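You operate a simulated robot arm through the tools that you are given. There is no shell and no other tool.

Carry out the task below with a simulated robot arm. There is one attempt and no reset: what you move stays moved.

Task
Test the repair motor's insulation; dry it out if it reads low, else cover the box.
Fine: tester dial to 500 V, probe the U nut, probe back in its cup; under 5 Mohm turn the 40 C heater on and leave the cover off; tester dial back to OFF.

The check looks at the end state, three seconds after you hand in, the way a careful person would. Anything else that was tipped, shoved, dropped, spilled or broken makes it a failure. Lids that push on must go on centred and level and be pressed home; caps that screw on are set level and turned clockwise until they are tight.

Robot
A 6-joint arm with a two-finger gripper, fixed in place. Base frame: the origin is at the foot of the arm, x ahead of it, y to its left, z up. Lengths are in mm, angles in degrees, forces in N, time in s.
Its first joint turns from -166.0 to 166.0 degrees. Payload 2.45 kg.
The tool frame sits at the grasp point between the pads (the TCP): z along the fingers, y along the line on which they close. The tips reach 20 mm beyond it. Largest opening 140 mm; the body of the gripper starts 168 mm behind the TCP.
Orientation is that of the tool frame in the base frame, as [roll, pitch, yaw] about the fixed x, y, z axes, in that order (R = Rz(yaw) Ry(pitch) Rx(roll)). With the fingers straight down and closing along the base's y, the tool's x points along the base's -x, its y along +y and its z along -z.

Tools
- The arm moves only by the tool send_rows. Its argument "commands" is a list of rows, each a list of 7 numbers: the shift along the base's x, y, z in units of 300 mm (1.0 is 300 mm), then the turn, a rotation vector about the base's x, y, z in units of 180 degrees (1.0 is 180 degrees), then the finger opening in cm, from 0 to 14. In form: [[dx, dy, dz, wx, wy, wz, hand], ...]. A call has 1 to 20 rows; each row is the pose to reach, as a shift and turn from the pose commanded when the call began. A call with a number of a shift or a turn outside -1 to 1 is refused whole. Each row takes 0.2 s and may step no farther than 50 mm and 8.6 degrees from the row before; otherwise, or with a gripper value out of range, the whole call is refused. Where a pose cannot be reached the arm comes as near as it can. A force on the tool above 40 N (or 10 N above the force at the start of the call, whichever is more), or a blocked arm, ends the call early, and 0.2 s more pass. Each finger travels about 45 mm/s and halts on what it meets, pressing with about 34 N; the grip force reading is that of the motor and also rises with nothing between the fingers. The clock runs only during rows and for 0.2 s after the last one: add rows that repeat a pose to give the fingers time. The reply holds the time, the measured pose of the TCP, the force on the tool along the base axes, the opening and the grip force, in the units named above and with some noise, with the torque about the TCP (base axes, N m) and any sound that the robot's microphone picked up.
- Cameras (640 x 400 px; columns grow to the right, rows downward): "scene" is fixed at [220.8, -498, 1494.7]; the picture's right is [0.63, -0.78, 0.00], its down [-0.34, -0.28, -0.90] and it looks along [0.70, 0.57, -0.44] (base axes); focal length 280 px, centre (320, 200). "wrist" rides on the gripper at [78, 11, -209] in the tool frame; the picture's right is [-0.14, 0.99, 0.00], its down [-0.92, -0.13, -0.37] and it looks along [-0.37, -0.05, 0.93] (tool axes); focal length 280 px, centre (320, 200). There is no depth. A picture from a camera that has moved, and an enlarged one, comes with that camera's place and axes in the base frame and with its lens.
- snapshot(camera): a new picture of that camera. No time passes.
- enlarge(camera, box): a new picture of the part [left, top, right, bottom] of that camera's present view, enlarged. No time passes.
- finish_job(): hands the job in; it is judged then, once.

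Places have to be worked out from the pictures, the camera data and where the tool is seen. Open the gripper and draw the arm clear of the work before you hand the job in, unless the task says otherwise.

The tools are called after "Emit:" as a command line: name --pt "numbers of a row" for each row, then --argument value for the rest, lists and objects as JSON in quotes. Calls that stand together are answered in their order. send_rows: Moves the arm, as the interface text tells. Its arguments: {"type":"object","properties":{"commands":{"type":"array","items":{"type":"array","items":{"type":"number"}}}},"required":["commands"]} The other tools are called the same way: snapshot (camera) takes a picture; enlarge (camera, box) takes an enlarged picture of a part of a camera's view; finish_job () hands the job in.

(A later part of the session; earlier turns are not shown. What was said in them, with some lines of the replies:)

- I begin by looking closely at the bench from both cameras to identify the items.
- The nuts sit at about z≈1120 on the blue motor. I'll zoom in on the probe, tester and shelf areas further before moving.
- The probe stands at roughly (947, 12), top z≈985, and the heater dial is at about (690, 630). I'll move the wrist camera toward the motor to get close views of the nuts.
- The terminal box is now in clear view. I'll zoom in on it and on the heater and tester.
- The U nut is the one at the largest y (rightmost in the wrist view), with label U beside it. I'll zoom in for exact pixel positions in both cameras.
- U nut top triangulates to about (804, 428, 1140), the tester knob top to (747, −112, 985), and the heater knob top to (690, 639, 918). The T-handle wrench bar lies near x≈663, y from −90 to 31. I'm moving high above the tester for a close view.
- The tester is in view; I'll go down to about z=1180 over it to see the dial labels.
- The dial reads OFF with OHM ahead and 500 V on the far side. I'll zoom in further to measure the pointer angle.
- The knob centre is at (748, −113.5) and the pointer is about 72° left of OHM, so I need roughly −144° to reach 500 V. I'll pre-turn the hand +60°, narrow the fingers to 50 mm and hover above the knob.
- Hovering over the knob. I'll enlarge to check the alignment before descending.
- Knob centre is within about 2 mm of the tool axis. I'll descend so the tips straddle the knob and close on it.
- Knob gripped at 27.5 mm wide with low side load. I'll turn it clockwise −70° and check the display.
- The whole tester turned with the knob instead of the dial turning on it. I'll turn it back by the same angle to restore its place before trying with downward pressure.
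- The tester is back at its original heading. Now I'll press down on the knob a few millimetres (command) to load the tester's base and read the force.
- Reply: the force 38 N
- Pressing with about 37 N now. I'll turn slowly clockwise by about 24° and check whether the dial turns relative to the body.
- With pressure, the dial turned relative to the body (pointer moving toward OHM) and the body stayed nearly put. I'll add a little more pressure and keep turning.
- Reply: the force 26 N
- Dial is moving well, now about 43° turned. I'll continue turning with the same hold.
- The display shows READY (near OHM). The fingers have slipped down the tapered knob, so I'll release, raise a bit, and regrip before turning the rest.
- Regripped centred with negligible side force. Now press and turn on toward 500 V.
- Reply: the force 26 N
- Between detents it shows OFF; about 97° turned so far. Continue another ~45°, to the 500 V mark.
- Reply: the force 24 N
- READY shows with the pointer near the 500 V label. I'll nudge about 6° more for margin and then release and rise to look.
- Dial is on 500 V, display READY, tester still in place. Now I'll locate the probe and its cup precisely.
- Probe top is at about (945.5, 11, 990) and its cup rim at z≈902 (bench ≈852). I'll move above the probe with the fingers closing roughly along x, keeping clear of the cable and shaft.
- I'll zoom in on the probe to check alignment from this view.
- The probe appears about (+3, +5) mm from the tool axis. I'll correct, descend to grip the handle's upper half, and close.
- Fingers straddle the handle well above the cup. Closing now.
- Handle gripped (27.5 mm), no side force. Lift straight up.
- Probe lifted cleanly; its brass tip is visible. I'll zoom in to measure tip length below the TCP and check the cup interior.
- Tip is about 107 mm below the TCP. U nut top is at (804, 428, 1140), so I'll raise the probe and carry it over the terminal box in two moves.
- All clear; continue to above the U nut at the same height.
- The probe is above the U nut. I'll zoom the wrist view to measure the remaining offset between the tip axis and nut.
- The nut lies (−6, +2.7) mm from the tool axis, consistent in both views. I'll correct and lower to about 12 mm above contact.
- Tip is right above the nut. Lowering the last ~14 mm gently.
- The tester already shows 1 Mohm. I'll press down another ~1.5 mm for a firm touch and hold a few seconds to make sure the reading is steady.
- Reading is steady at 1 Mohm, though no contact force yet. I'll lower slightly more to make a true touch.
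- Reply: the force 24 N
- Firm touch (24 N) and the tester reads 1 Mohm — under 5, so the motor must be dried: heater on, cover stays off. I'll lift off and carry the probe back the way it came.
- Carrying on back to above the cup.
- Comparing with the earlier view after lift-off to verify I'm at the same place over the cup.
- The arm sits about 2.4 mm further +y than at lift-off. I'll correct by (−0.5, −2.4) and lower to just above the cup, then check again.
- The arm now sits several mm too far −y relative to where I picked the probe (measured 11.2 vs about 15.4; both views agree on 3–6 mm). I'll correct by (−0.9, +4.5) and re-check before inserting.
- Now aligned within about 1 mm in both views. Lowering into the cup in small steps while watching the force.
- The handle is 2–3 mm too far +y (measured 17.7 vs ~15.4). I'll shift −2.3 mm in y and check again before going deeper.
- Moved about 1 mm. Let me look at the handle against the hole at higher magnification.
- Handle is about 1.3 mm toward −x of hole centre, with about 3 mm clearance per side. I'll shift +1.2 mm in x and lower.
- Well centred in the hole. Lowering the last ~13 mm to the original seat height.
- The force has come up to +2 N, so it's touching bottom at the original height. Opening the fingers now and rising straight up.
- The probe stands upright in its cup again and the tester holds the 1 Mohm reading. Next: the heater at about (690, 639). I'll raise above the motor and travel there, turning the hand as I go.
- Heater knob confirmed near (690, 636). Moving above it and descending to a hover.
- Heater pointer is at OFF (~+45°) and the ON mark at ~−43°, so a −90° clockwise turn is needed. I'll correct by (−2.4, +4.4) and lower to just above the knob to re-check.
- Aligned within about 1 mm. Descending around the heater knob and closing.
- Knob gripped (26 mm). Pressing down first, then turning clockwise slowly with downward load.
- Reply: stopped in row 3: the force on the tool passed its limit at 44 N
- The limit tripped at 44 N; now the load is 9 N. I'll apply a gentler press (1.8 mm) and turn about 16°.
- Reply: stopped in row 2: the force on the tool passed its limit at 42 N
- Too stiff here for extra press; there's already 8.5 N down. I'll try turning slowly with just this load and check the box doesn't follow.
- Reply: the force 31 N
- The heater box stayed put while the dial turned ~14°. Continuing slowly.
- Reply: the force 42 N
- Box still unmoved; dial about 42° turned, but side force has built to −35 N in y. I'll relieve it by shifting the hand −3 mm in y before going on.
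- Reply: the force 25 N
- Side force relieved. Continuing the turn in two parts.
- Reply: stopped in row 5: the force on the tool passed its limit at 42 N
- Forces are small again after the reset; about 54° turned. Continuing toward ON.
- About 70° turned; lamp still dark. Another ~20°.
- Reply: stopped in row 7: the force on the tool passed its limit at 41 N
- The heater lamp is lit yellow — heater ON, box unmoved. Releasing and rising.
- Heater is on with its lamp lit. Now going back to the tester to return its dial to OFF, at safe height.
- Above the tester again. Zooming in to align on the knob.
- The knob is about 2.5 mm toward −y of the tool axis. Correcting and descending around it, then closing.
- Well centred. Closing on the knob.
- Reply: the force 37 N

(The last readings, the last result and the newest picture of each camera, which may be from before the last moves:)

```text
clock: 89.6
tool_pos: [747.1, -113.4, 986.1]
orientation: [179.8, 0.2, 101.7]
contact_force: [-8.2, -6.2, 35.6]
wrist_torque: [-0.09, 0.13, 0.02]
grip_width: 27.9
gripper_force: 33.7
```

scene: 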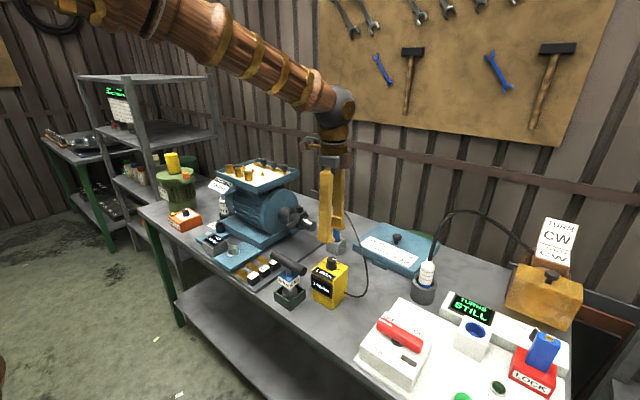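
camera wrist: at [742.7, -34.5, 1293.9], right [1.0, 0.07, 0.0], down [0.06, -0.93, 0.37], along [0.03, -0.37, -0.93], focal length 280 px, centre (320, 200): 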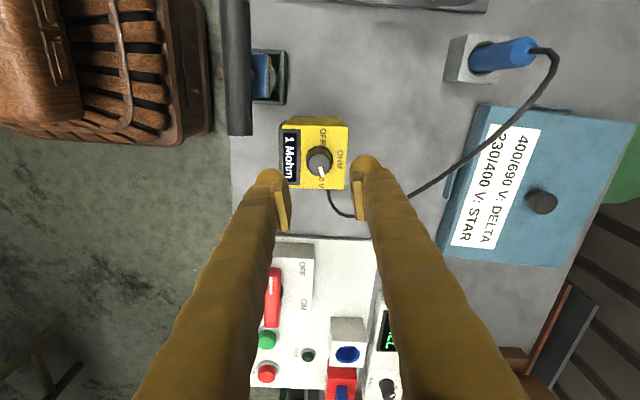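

Pressing with ~36 N. Turning counter-clockwise slowly.

Emit:
send_rows --pt "0 0 0 0 0 0.015 1.5" --pt "0 0 0 0 0 0.03 1.5" --pt "0 0 -0.001 0 0 0.045 1.5" --pt "0 0 -0.001 0 0 0.06 1.5" --pt "0 0 -0.002 0 0 0.075 1.5" --pt "0 0 -0.002 0 0 0.09 1.5" --pt "0 0 -0.003 0 0 0.105 1.5" --pt "0 0 -0.003 0 0 0.12 1.5" --pt "0 0 -0.004 0 0 0.135 1.5" --pt "0 0 -0.005 0 0 0.15 1.5"

Emit:
enlarge --camera "scene" --box '[290, 230, 370, 310]'

Emit:
enlarge --camera "wrist" --box '[260, 100, 380, 240]'

```text
clock: 91.8
tool_pos: [747.7, -113.7, 986.0]
orientation: [179.8, 0.2, 128.7]
contact_force: [8.9, 5.3, 22.4]
wrist_torque: [0.22, -0.04, 0.01]
grip_width: 27.8
gripper_force: 34.0
```

```text
5.00 times, centred on (330, 270) of scene
camera zoom: at [220.8, -498.0, 1494.7], right [0.63, -0.78, 0.0], down [-0.34, -0.28, -0.9], along [0.7, 0.57, -0.44], focal length 1398 px, centre (270, -150)
```

zoom: 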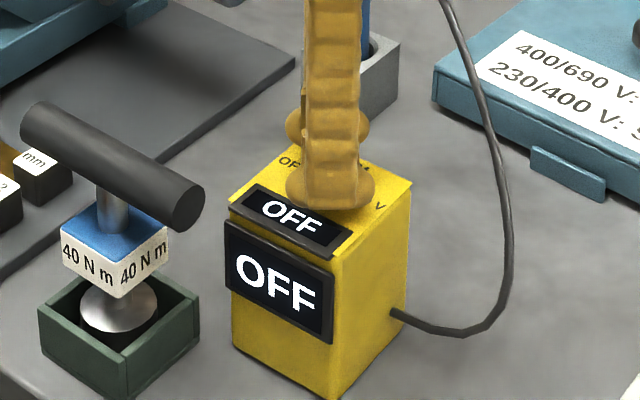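

```text
2.86 times, centred on (320, 170) of wrist
camera zoom: at [707.2, -47.8, 1193.9], right [0.86, 0.51, 0.0], down [0.47, -0.8, 0.37], along [0.19, -0.32, -0.93], focal length 801 px, centre (320, 286)
```

zoom: 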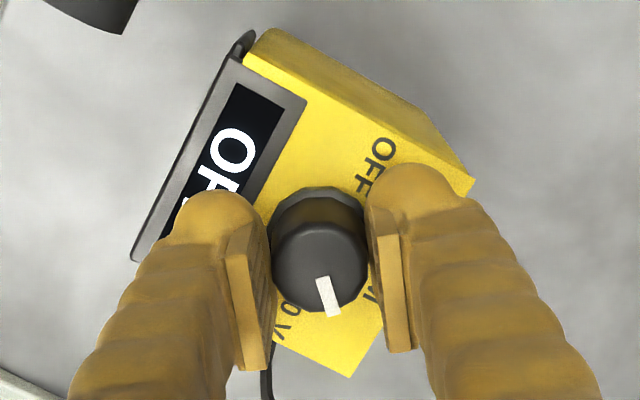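

The body holds and the dial turns. Continuing.

Emit:
send_rows --pt "0 0 -0.001 0 0 0.015 1.5" --pt "0 0 -0.002 0 0 0.03 1.5" --pt "0 0 -0.003 0 0 0.045 1.5" --pt "0 0 -0.003 0 0 0.06 1.5" --pt "0 0 -0.004 0 0 0.075 1.5" --pt "0 0 -0.004 0 0 0.09 1.5" --pt "0 0 -0.005 0 0 0.105 1.5" --pt "0 0 -0.005 0 0 0.12 1.5" --pt "0 0 -0.006 0 0 0.135 1.5" --pt "0 0 -0.006 0 0 0.15 1.5" --pt "0 0 -0.007 0 0 0.165 1.5" --pt "0 0 -0.007 0 0 0.18 1.5"

Emit:
enlarge --camera "scene" --box '[290, 230, 370, 310]'

Emit:
enlarge --camera "wrist" --box '[260, 100, 380, 240]'

```text
clock: 94.4
tool_pos: [746.8, -114.9, 982.4]
orientation: [179.8, 0.1, 161.1]
contact_force: [6.9, -1.5, 12.1]
wrist_torque: [-0.07, -0.21, 0.04]
grip_width: 28.7
gripper_force: 34.4
```

```text
5.00 times, centred on (330, 270) of scene
camera zoom: at [220.8, -498.0, 1494.7], right [0.63, -0.78, 0.0], down [-0.34, -0.28, -0.9], along [0.7, 0.57, -0.44], focal length 1398 px, centre (270, -150)
```

zoom: 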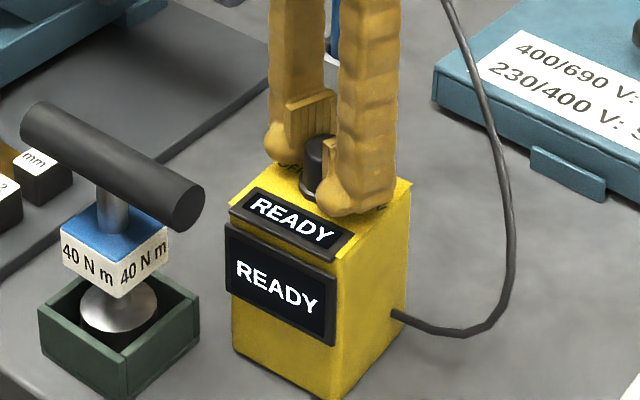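

```text
2.86 times, centred on (320, 170) of wrist
camera zoom: at [676.7, -81.2, 1191.3], right [0.45, 0.89, 0.0], down [0.83, -0.42, 0.37], along [0.33, -0.17, -0.93], focal length 801 px, centre (320, 286)
```

zoom: 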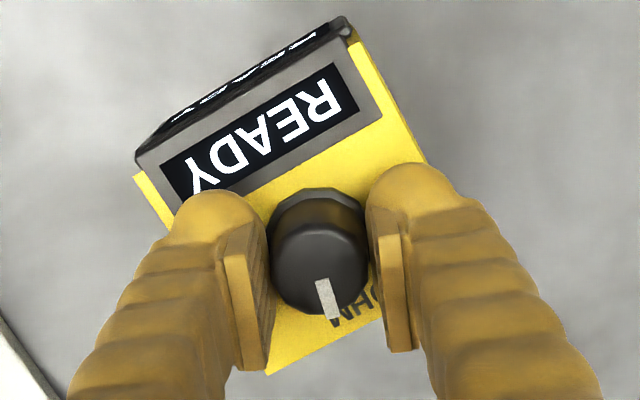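

At OHM now (READY). Fingers have slid down the taper; release, raise and regrip before turning the rest.

Emit:
send_rows --pt "0 0 0 0 0 0 4" --pt "0 0 0 0 0 0 4.5" --pt "0 0 0.024 0 0 0 4.5" --pt "0 0 0.024 0 0 0 4.5" --pt "0 0 0.024 0 0 0 1.5" --pt "0 0 0.024 0 0 0 1.5" --pt "0 0 0.024 0 0 0 1.5" --pt "0 0 0.024 0 0 0 1.5"

Emit:
send_rows --pt "0 0 -0.004 0 0 0 1.5" --pt "0 0 -0.007 0 0 0 1.5" --pt "0 0 -0.009 0 0 0 1.5"

Emit:
enlarge --camera "wrist" --box '[260, 100, 380, 240]'

```text
clock: 96.2
tool_pos: [748.1, -115.5, 991.0]
orientation: [179.9, 0.1, 161.1]
contact_force: [-1.9, -2.3, -0.4]
wrist_torque: [0.02, 0.07, 0.03]
grip_width: 26.6
gripper_force: 33.9
```

```text
clock: 97.0
tool_pos: [747.8, -115.0, 988.6]
orientation: [180.0, 0.3, 161.1]
contact_force: [-5.3, -0.5, 35.4]
wrist_torque: [0.03, 0.07, -0.02]
grip_width: 27.1
gripper_force: 34.0
```

```text
2.86 times, centred on (320, 170) of wrist
camera zoom: at [677.4, -80.9, 1196.6], right [0.45, 0.89, 0.0], down [0.83, -0.42, 0.37], along [0.33, -0.17, -0.93], focal length 801 px, centre (320, 286)
```

zoom: 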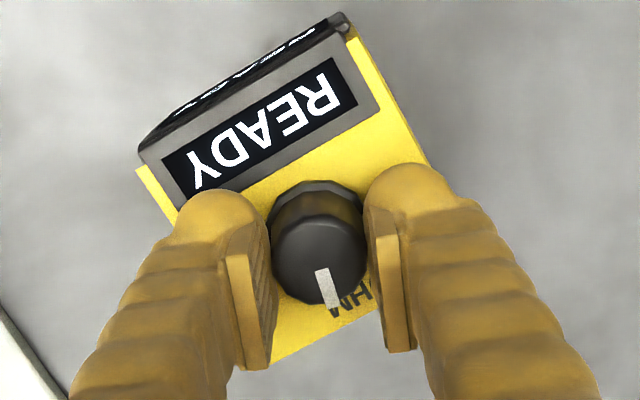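

Regripped with ~35 N press. Continuing counter-clockwise toward OFF.

Emit:
send_rows --pt "0 0 0 0 0 0.015 1.5" --pt "0 0 0 0 0 0.03 1.5" --pt "0 0 -0.001 0 0 0.045 1.5" --pt "0 0 -0.001 0 0 0.06 1.5" --pt "0 0 -0.002 0 0 0.075 1.5" --pt "0 0 -0.002 0 0 0.09 1.5" --pt "0 0 -0.003 0 0 0.105 1.5" --pt "0 0 -0.003 0 0 0.12 1.5" --pt "0 0 -0.004 0 0 0.135 1.5" --pt "0 0 -0.005 0 0 0.15 1.5" --pt "0 0 -0.005 0 0 0.165 1.5" --pt "0 0 -0.006 0 0 0.18 1.5"

Emit:
enlarge --camera "scene" --box '[290, 230, 370, 310]'

Emit:
enlarge --camera "wrist" --box '[260, 100, 380, 240]'

```text
clock: 99.6
tool_pos: [749.2, -115.5, 984.6]
orientation: [179.8, 0.2, -166.5]
contact_force: [-10.0, 1.3, 33.5]
wrist_torque: [0.03, 0.23, 0.02]
grip_width: 27.7
gripper_force: 34.5
```

```text
5.00 times, centred on (330, 270) of scene
camera zoom: at [220.8, -498.0, 1494.7], right [0.63, -0.78, 0.0], down [-0.34, -0.28, -0.9], along [0.7, 0.57, -0.44], focal length 1398 px, centre (270, -150)
```

zoom: 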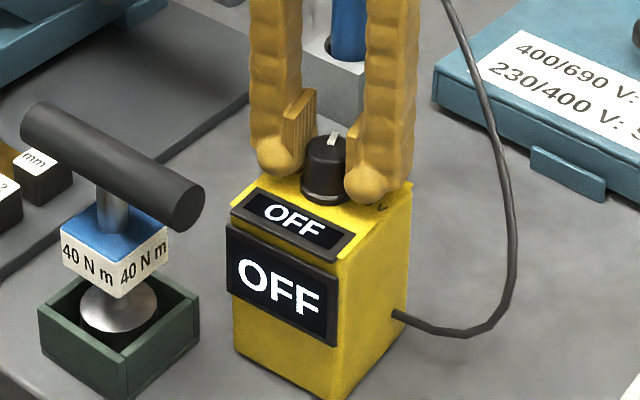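

```text
2.86 times, centred on (320, 170) of wrist
camera zoom: at [669.7, -124.8, 1194.2], right [-0.1, 1.0, 0.0], down [0.92, 0.09, 0.37], along [0.37, 0.04, -0.93], focal length 801 px, centre (320, 286)
```

zoom: 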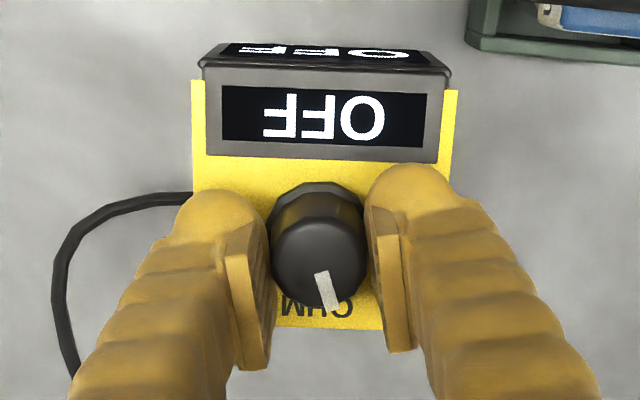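

About 92° turned; the display reads OFF between marks too, so I must bring the pointer fully to the OFF label (~47° more).

Emit:
send_rows --pt "0 0 0.001 0 0 0.015 1.5" --pt "0 0 0.001 0 0 0.03 1.5" --pt "0 0 0 0 0 0.045 1.5" --pt "0 0 0 0 0 0.06 1.5" --pt "0 0 0 0 0 0.075 1.5" --pt "0 0 -0.001 0 0 0.09 1.5" --pt "0 0 -0.001 0 0 0.105 1.5" --pt "0 0 -0.002 0 0 0.12 1.5" --pt "0 0 -0.002 0 0 0.135 1.5" --pt "0 0 -0.003 0 0 0.15 1.5"

Emit:
enlarge --camera "scene" --box '[290, 230, 370, 310]'

Emit:
enlarge --camera "wrist" --box '[260, 100, 380, 240]'

```text
clock: 101.8
tool_pos: [748.0, -113.5, 985.0]
orientation: [179.8, 0.2, -139.5]
contact_force: [-13.7, 1.8, 33.0]
wrist_torque: [-0.22, 0.51, -0.03]
grip_width: 27.9
gripper_force: 33.7
```

```text
5.00 times, centred on (330, 270) of scene
camera zoom: at [220.8, -498.0, 1494.7], right [0.63, -0.78, 0.0], down [-0.34, -0.28, -0.9], along [0.7, 0.57, -0.44], focal length 1398 px, centre (270, -150)
```

zoom: 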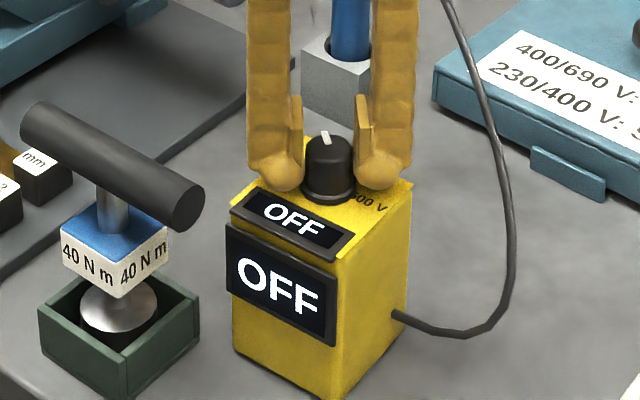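

```text
2.86 times, centred on (320, 170) of wrist
camera zoom: at [682.0, -158.8, 1194.0], right [-0.54, 0.84, 0.0], down [0.78, 0.5, 0.37], along [0.31, 0.2, -0.93], focal length 801 px, centre (320, 286)
```

zoom: 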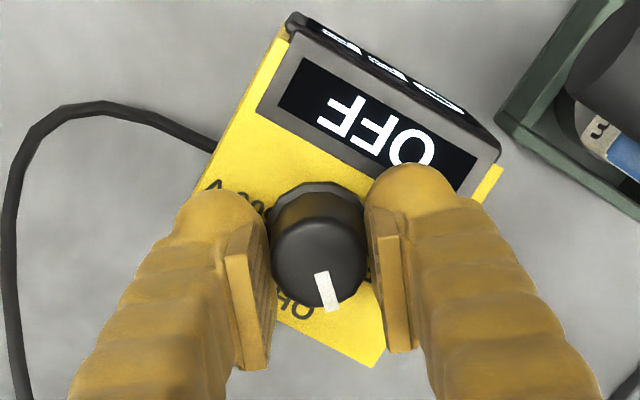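

Another ~20° to reach the original OFF heading.

Emit:
send_rows --pt "0 0 0 0 0 0.015 1.5" --pt "0 0 0 0 0 0.03 1.5" --pt "0 0 0 0 0 0.045 1.5" --pt "0 0 0 0 0 0.06 1.5" --pt "0 0 0 0 0 0.075 1.5" --pt "0 0 -0.001 0 0 0.09 1.5" --pt "0 0 -0.001 0 0 0.105 1.5" --pt "0 0 -0.001 0 0 0.11 1.5"

Emit:
enlarge --camera "scene" --box '[290, 230, 370, 310]'

Emit:
enlarge --camera "wrist" --box '[260, 100, 380, 240]'

```text
clock: 103.6
tool_pos: [746.9, -113.9, 984.7]
orientation: [179.8, 0.1, -119.7]
contact_force: [1.3, 9.5, 19.1]
wrist_torque: [0.29, -0.1, 0.0]
grip_width: 28.4
gripper_force: 34.6
```

```text
5.00 times, centred on (330, 270) of scene
camera zoom: at [220.8, -498.0, 1494.7], right [0.63, -0.78, 0.0], down [-0.34, -0.28, -0.9], along [0.7, 0.57, -0.44], focal length 1398 px, centre (270, -150)
```

zoom: 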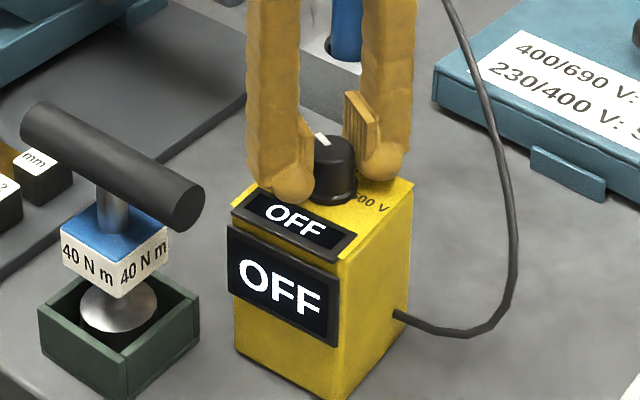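

```text
2.86 times, centred on (320, 170) of wrist
camera zoom: at [700.2, -179.1, 1192.9], right [-0.79, 0.61, 0.0], down [0.57, 0.74, 0.37], along [0.22, 0.3, -0.93], focal length 801 px, centre (320, 286)
```

zoom: 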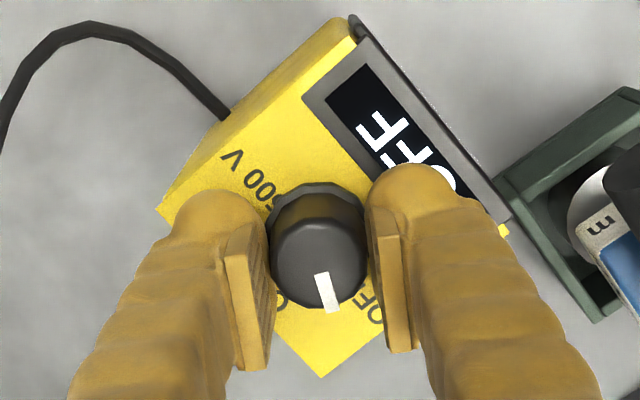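

The pointer is at OFF and the tester sits as at the start. Releasing and rising to inspect.

Emit:
send_rows --pt "0 0 0 0 0 0 4" --pt "0 0 0 0 0 0 5" --pt "0 0 0 0 0 0 5" --pt "0 0 0.03 0 0 0 5" --pt "0 0 0.12 0 0 0 5" --pt "0 0 0.27 0 0 0 6" --pt "0 0 0.42 0 0 0 7" --pt "0 0 0.57 0 0 0 8" --pt "0 0 0.72 0 0 0 9" --pt "0 0 0.72 0 0 0 9"

Emit:
enlarge --camera "scene" --box '[290, 230, 370, 310]'

Emit:
snapshot --camera "wrist"

Emit:
enlarge --camera "scene" --box '[300, 250, 360, 310]'

```text
clock: 105.8
tool_pos: [749.0, -114.3, 1199.4]
orientation: [179.9, 0.1, -119.7]
contact_force: [-0.1, 0.6, -0.4]
wrist_torque: [-0.02, -0.01, -0.02]
grip_width: 89.9
gripper_force: 0.1
```

```text
5.00 times, centred on (330, 270) of scene
camera zoom: at [220.8, -498.0, 1494.7], right [0.63, -0.78, 0.0], down [-0.34, -0.28, -0.9], along [0.7, 0.57, -0.44], focal length 1398 px, centre (270, -150)
```

zoom: 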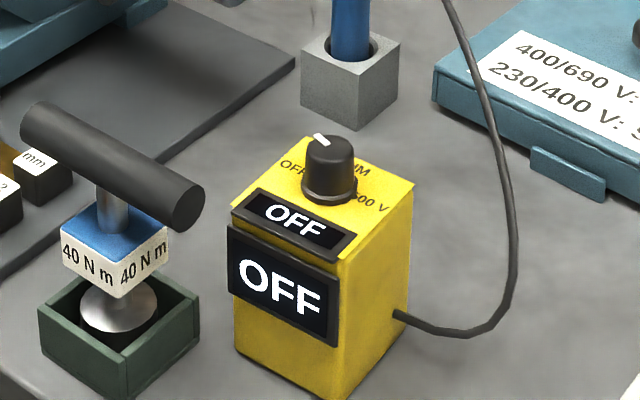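

```text
taken
camera wrist: at [702.7, -179.4, 1408.4], right [-0.79, 0.61, 0.0], down [0.57, 0.74, 0.37], along [0.22, 0.29, -0.93], focal length 280 px, centre (320, 200)
```

wrist: 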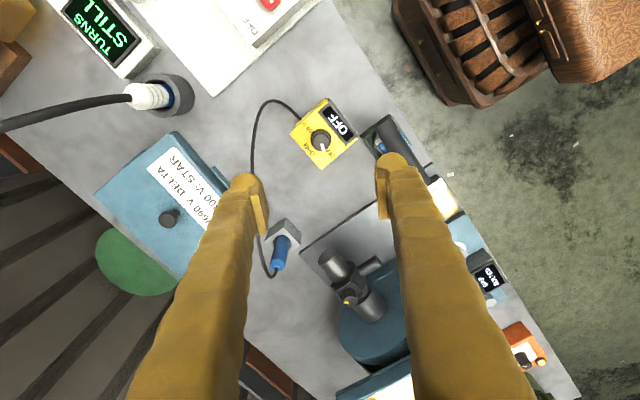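

```text
6.67 times, centred on (330, 280) of scene
camera zoom: at [220.8, -498.0, 1494.7], right [0.63, -0.78, 0.0], down [-0.34, -0.28, -0.9], along [0.7, 0.57, -0.44], focal length 1864 px, centre (253, -333)
```

zoom: 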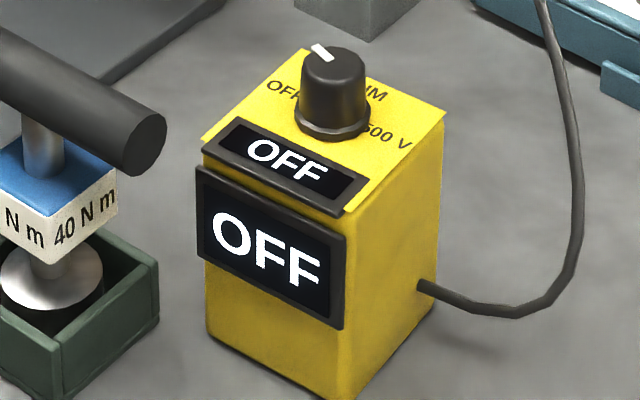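

Tester reads OFF with the pointer at the OFF label, within a few mm of its original spot. I'll verify the pointer, the probe and the heater in close-ups.

Emit:
enlarge --camera "wrist" --box '[270, 80, 370, 180]'

Emit:
enlarge --camera "wrist" --box '[240, 200, 320, 290]'

Emit:
enlarge --camera "scene" --box '[310, 190, 370, 260]'

Emit:
enlarge --camera "scene" --box '[150, 150, 310, 260]'

```text
4.00 times, centred on (320, 130) of wrist
camera zoom: at [702.7, -179.4, 1408.4], right [-0.79, 0.61, 0.0], down [0.57, 0.74, 0.37], along [0.22, 0.29, -0.93], focal length 1122 px, centre (320, 480)
```

zoom: 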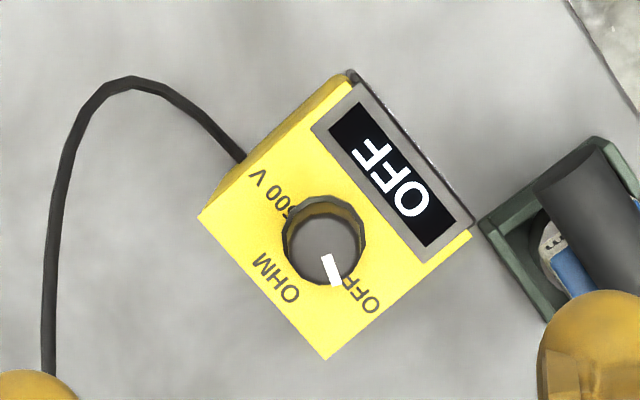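

```text
4.44 times, centred on (280, 245) of wrist
camera zoom: at [702.7, -179.4, 1408.4], right [-0.79, 0.61, 0.0], down [0.57, 0.74, 0.37], along [0.22, 0.29, -0.93], focal length 1246 px, centre (498, 0)
```

zoom: 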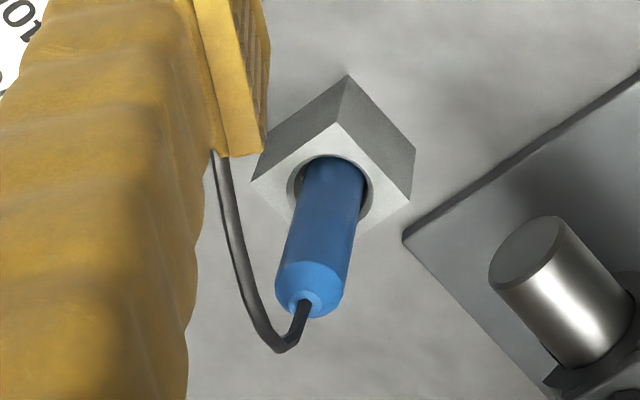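

```text
5.71 times, centred on (340, 225) of scene
camera zoom: at [220.8, -498.0, 1494.7], right [0.63, -0.78, 0.0], down [-0.34, -0.28, -0.9], along [0.7, 0.57, -0.44], focal length 1598 px, centre (206, 57)
```

zoom: 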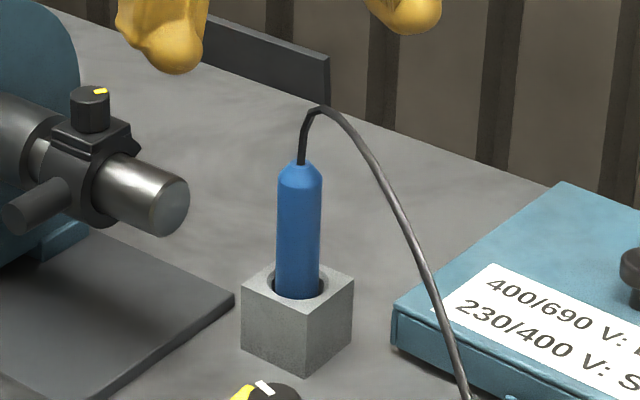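

```text
3.64 times, centred on (230, 205) of scene
camera zoom: at [220.8, -498.0, 1494.7], right [0.63, -0.78, 0.0], down [-0.34, -0.28, -0.9], along [0.7, 0.57, -0.44], focal length 1017 px, centre (647, 182)
```

zoom: 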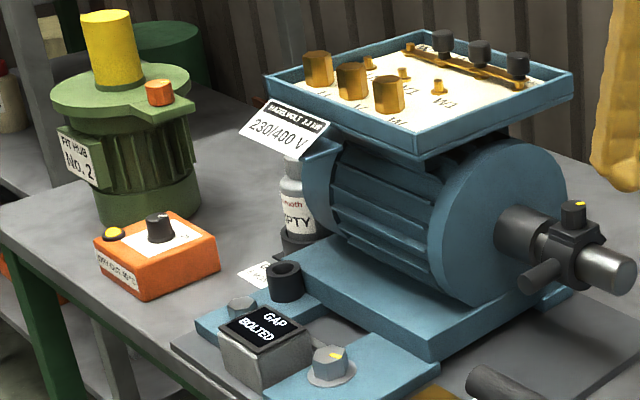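

Everything checks out: probe seated upright, tester OFF, heater lamp on, cover untouched, terminal box open. I'll draw the arm up and back clear of the work.

Emit:
send_rows --pt "0 0 0.15 0 0 0 9" --pt "0 0 0.3 0 0 0 9" --pt "0 0 0.45 0 0 0 9" --pt "0 0 0.6 0 0 0 9" --pt "-0.05 0.1 0.67 0 0 -0.04 9" --pt "-0.15 0.2 0.68 0 0 -0.08 10" --pt "-0.25 0.3 0.69 0 0 -0.12 11" --pt "-0.35 0.4 0.69 0 0 -0.16 12" --pt "-0.45 0.5 0.69 0 0 -0.2 13" --pt "-0.55 0.6 0.69 0 0 -0.24 14" --pt "-0.65 0.7 0.69 0 0 -0.28 14" --pt "-0.7 0.8 0.69 0 0 -0.32 14" --pt "-0.7 0.9 0.69 0 0 -0.333 14" --pt "-0.7 0.9 0.69 0 0 -0.333 14"

Emit:
snapshot --camera "scene"

Emit:
snapshot --camera "wrist"

Emit:
enlarge --camera "scene" --box '[290, 230, 370, 310]'

```text
clock: 108.8
tool_pos: [536.6, 151.0, 1405.2]
orientation: [180.0, 0.1, -179.7]
contact_force: [-0.5, 0.8, 0.2]
wrist_torque: [0.04, 0.03, 0.0]
grip_width: 140.0
gripper_force: 0.1
```

```text
taken
```

scene: 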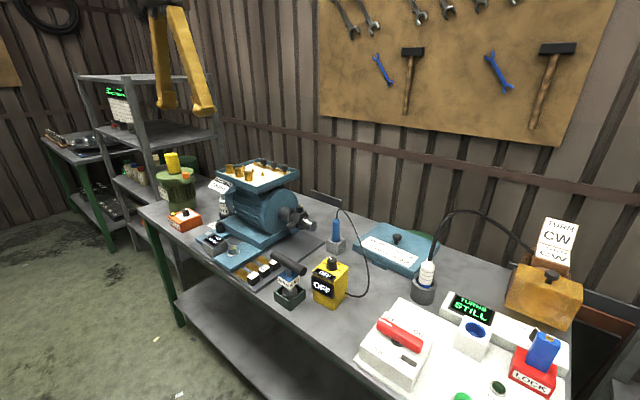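

```text
taken
camera wrist: at [459.3, 159.5, 1614.0], right [0.13, 0.99, 0.0], down [0.92, -0.12, 0.37], along [0.37, -0.05, -0.93], focal length 280 px, centre (320, 200)
```

wrist: 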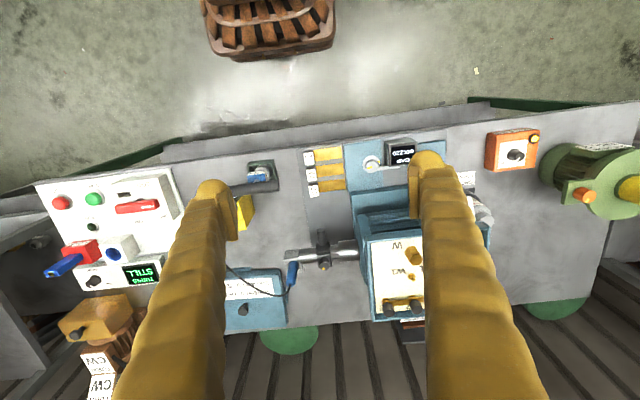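

```text
5.00 times, centred on (330, 270) of scene
camera zoom: at [220.8, -498.0, 1494.7], right [0.63, -0.78, 0.0], down [-0.34, -0.28, -0.9], along [0.7, 0.57, -0.44], focal length 1398 px, centre (270, -150)
```

zoom: 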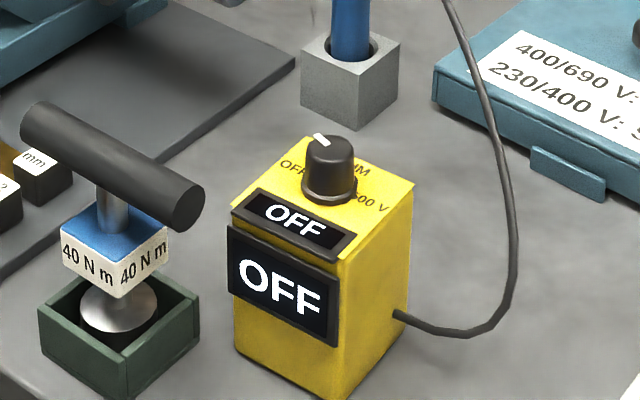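

The arm is clear with the gripper open. The U nut read 1 Mohm, so the heater is on and the cover was left off. The probe is back in its cup and the tester is at OFF. Handing in.

Emit:
finish_job

```text
The job is handed in.
```

The motor's insulation read low: 1 Mohm at the U nut on 500 V, under the 5 Mohm limit. I turned the 40 C heater on and left the cover off, then handed the job in.

- **Probe:** it is back upright in its cup at its original height.
- **Heater:** the dial is at ON, the lamp is lit, and the box did not move.
- **Tester:** the dial is back at OFF and the display reads OFF.
- **Arm:** it is drawn up clear of the bench with the gripper open.

**Tester moved:** on my first try at the dial, the whole tester turned about 70° with the knob. I turned it back and pressed down while turning after that. It ended about 4–5 mm from where it started.
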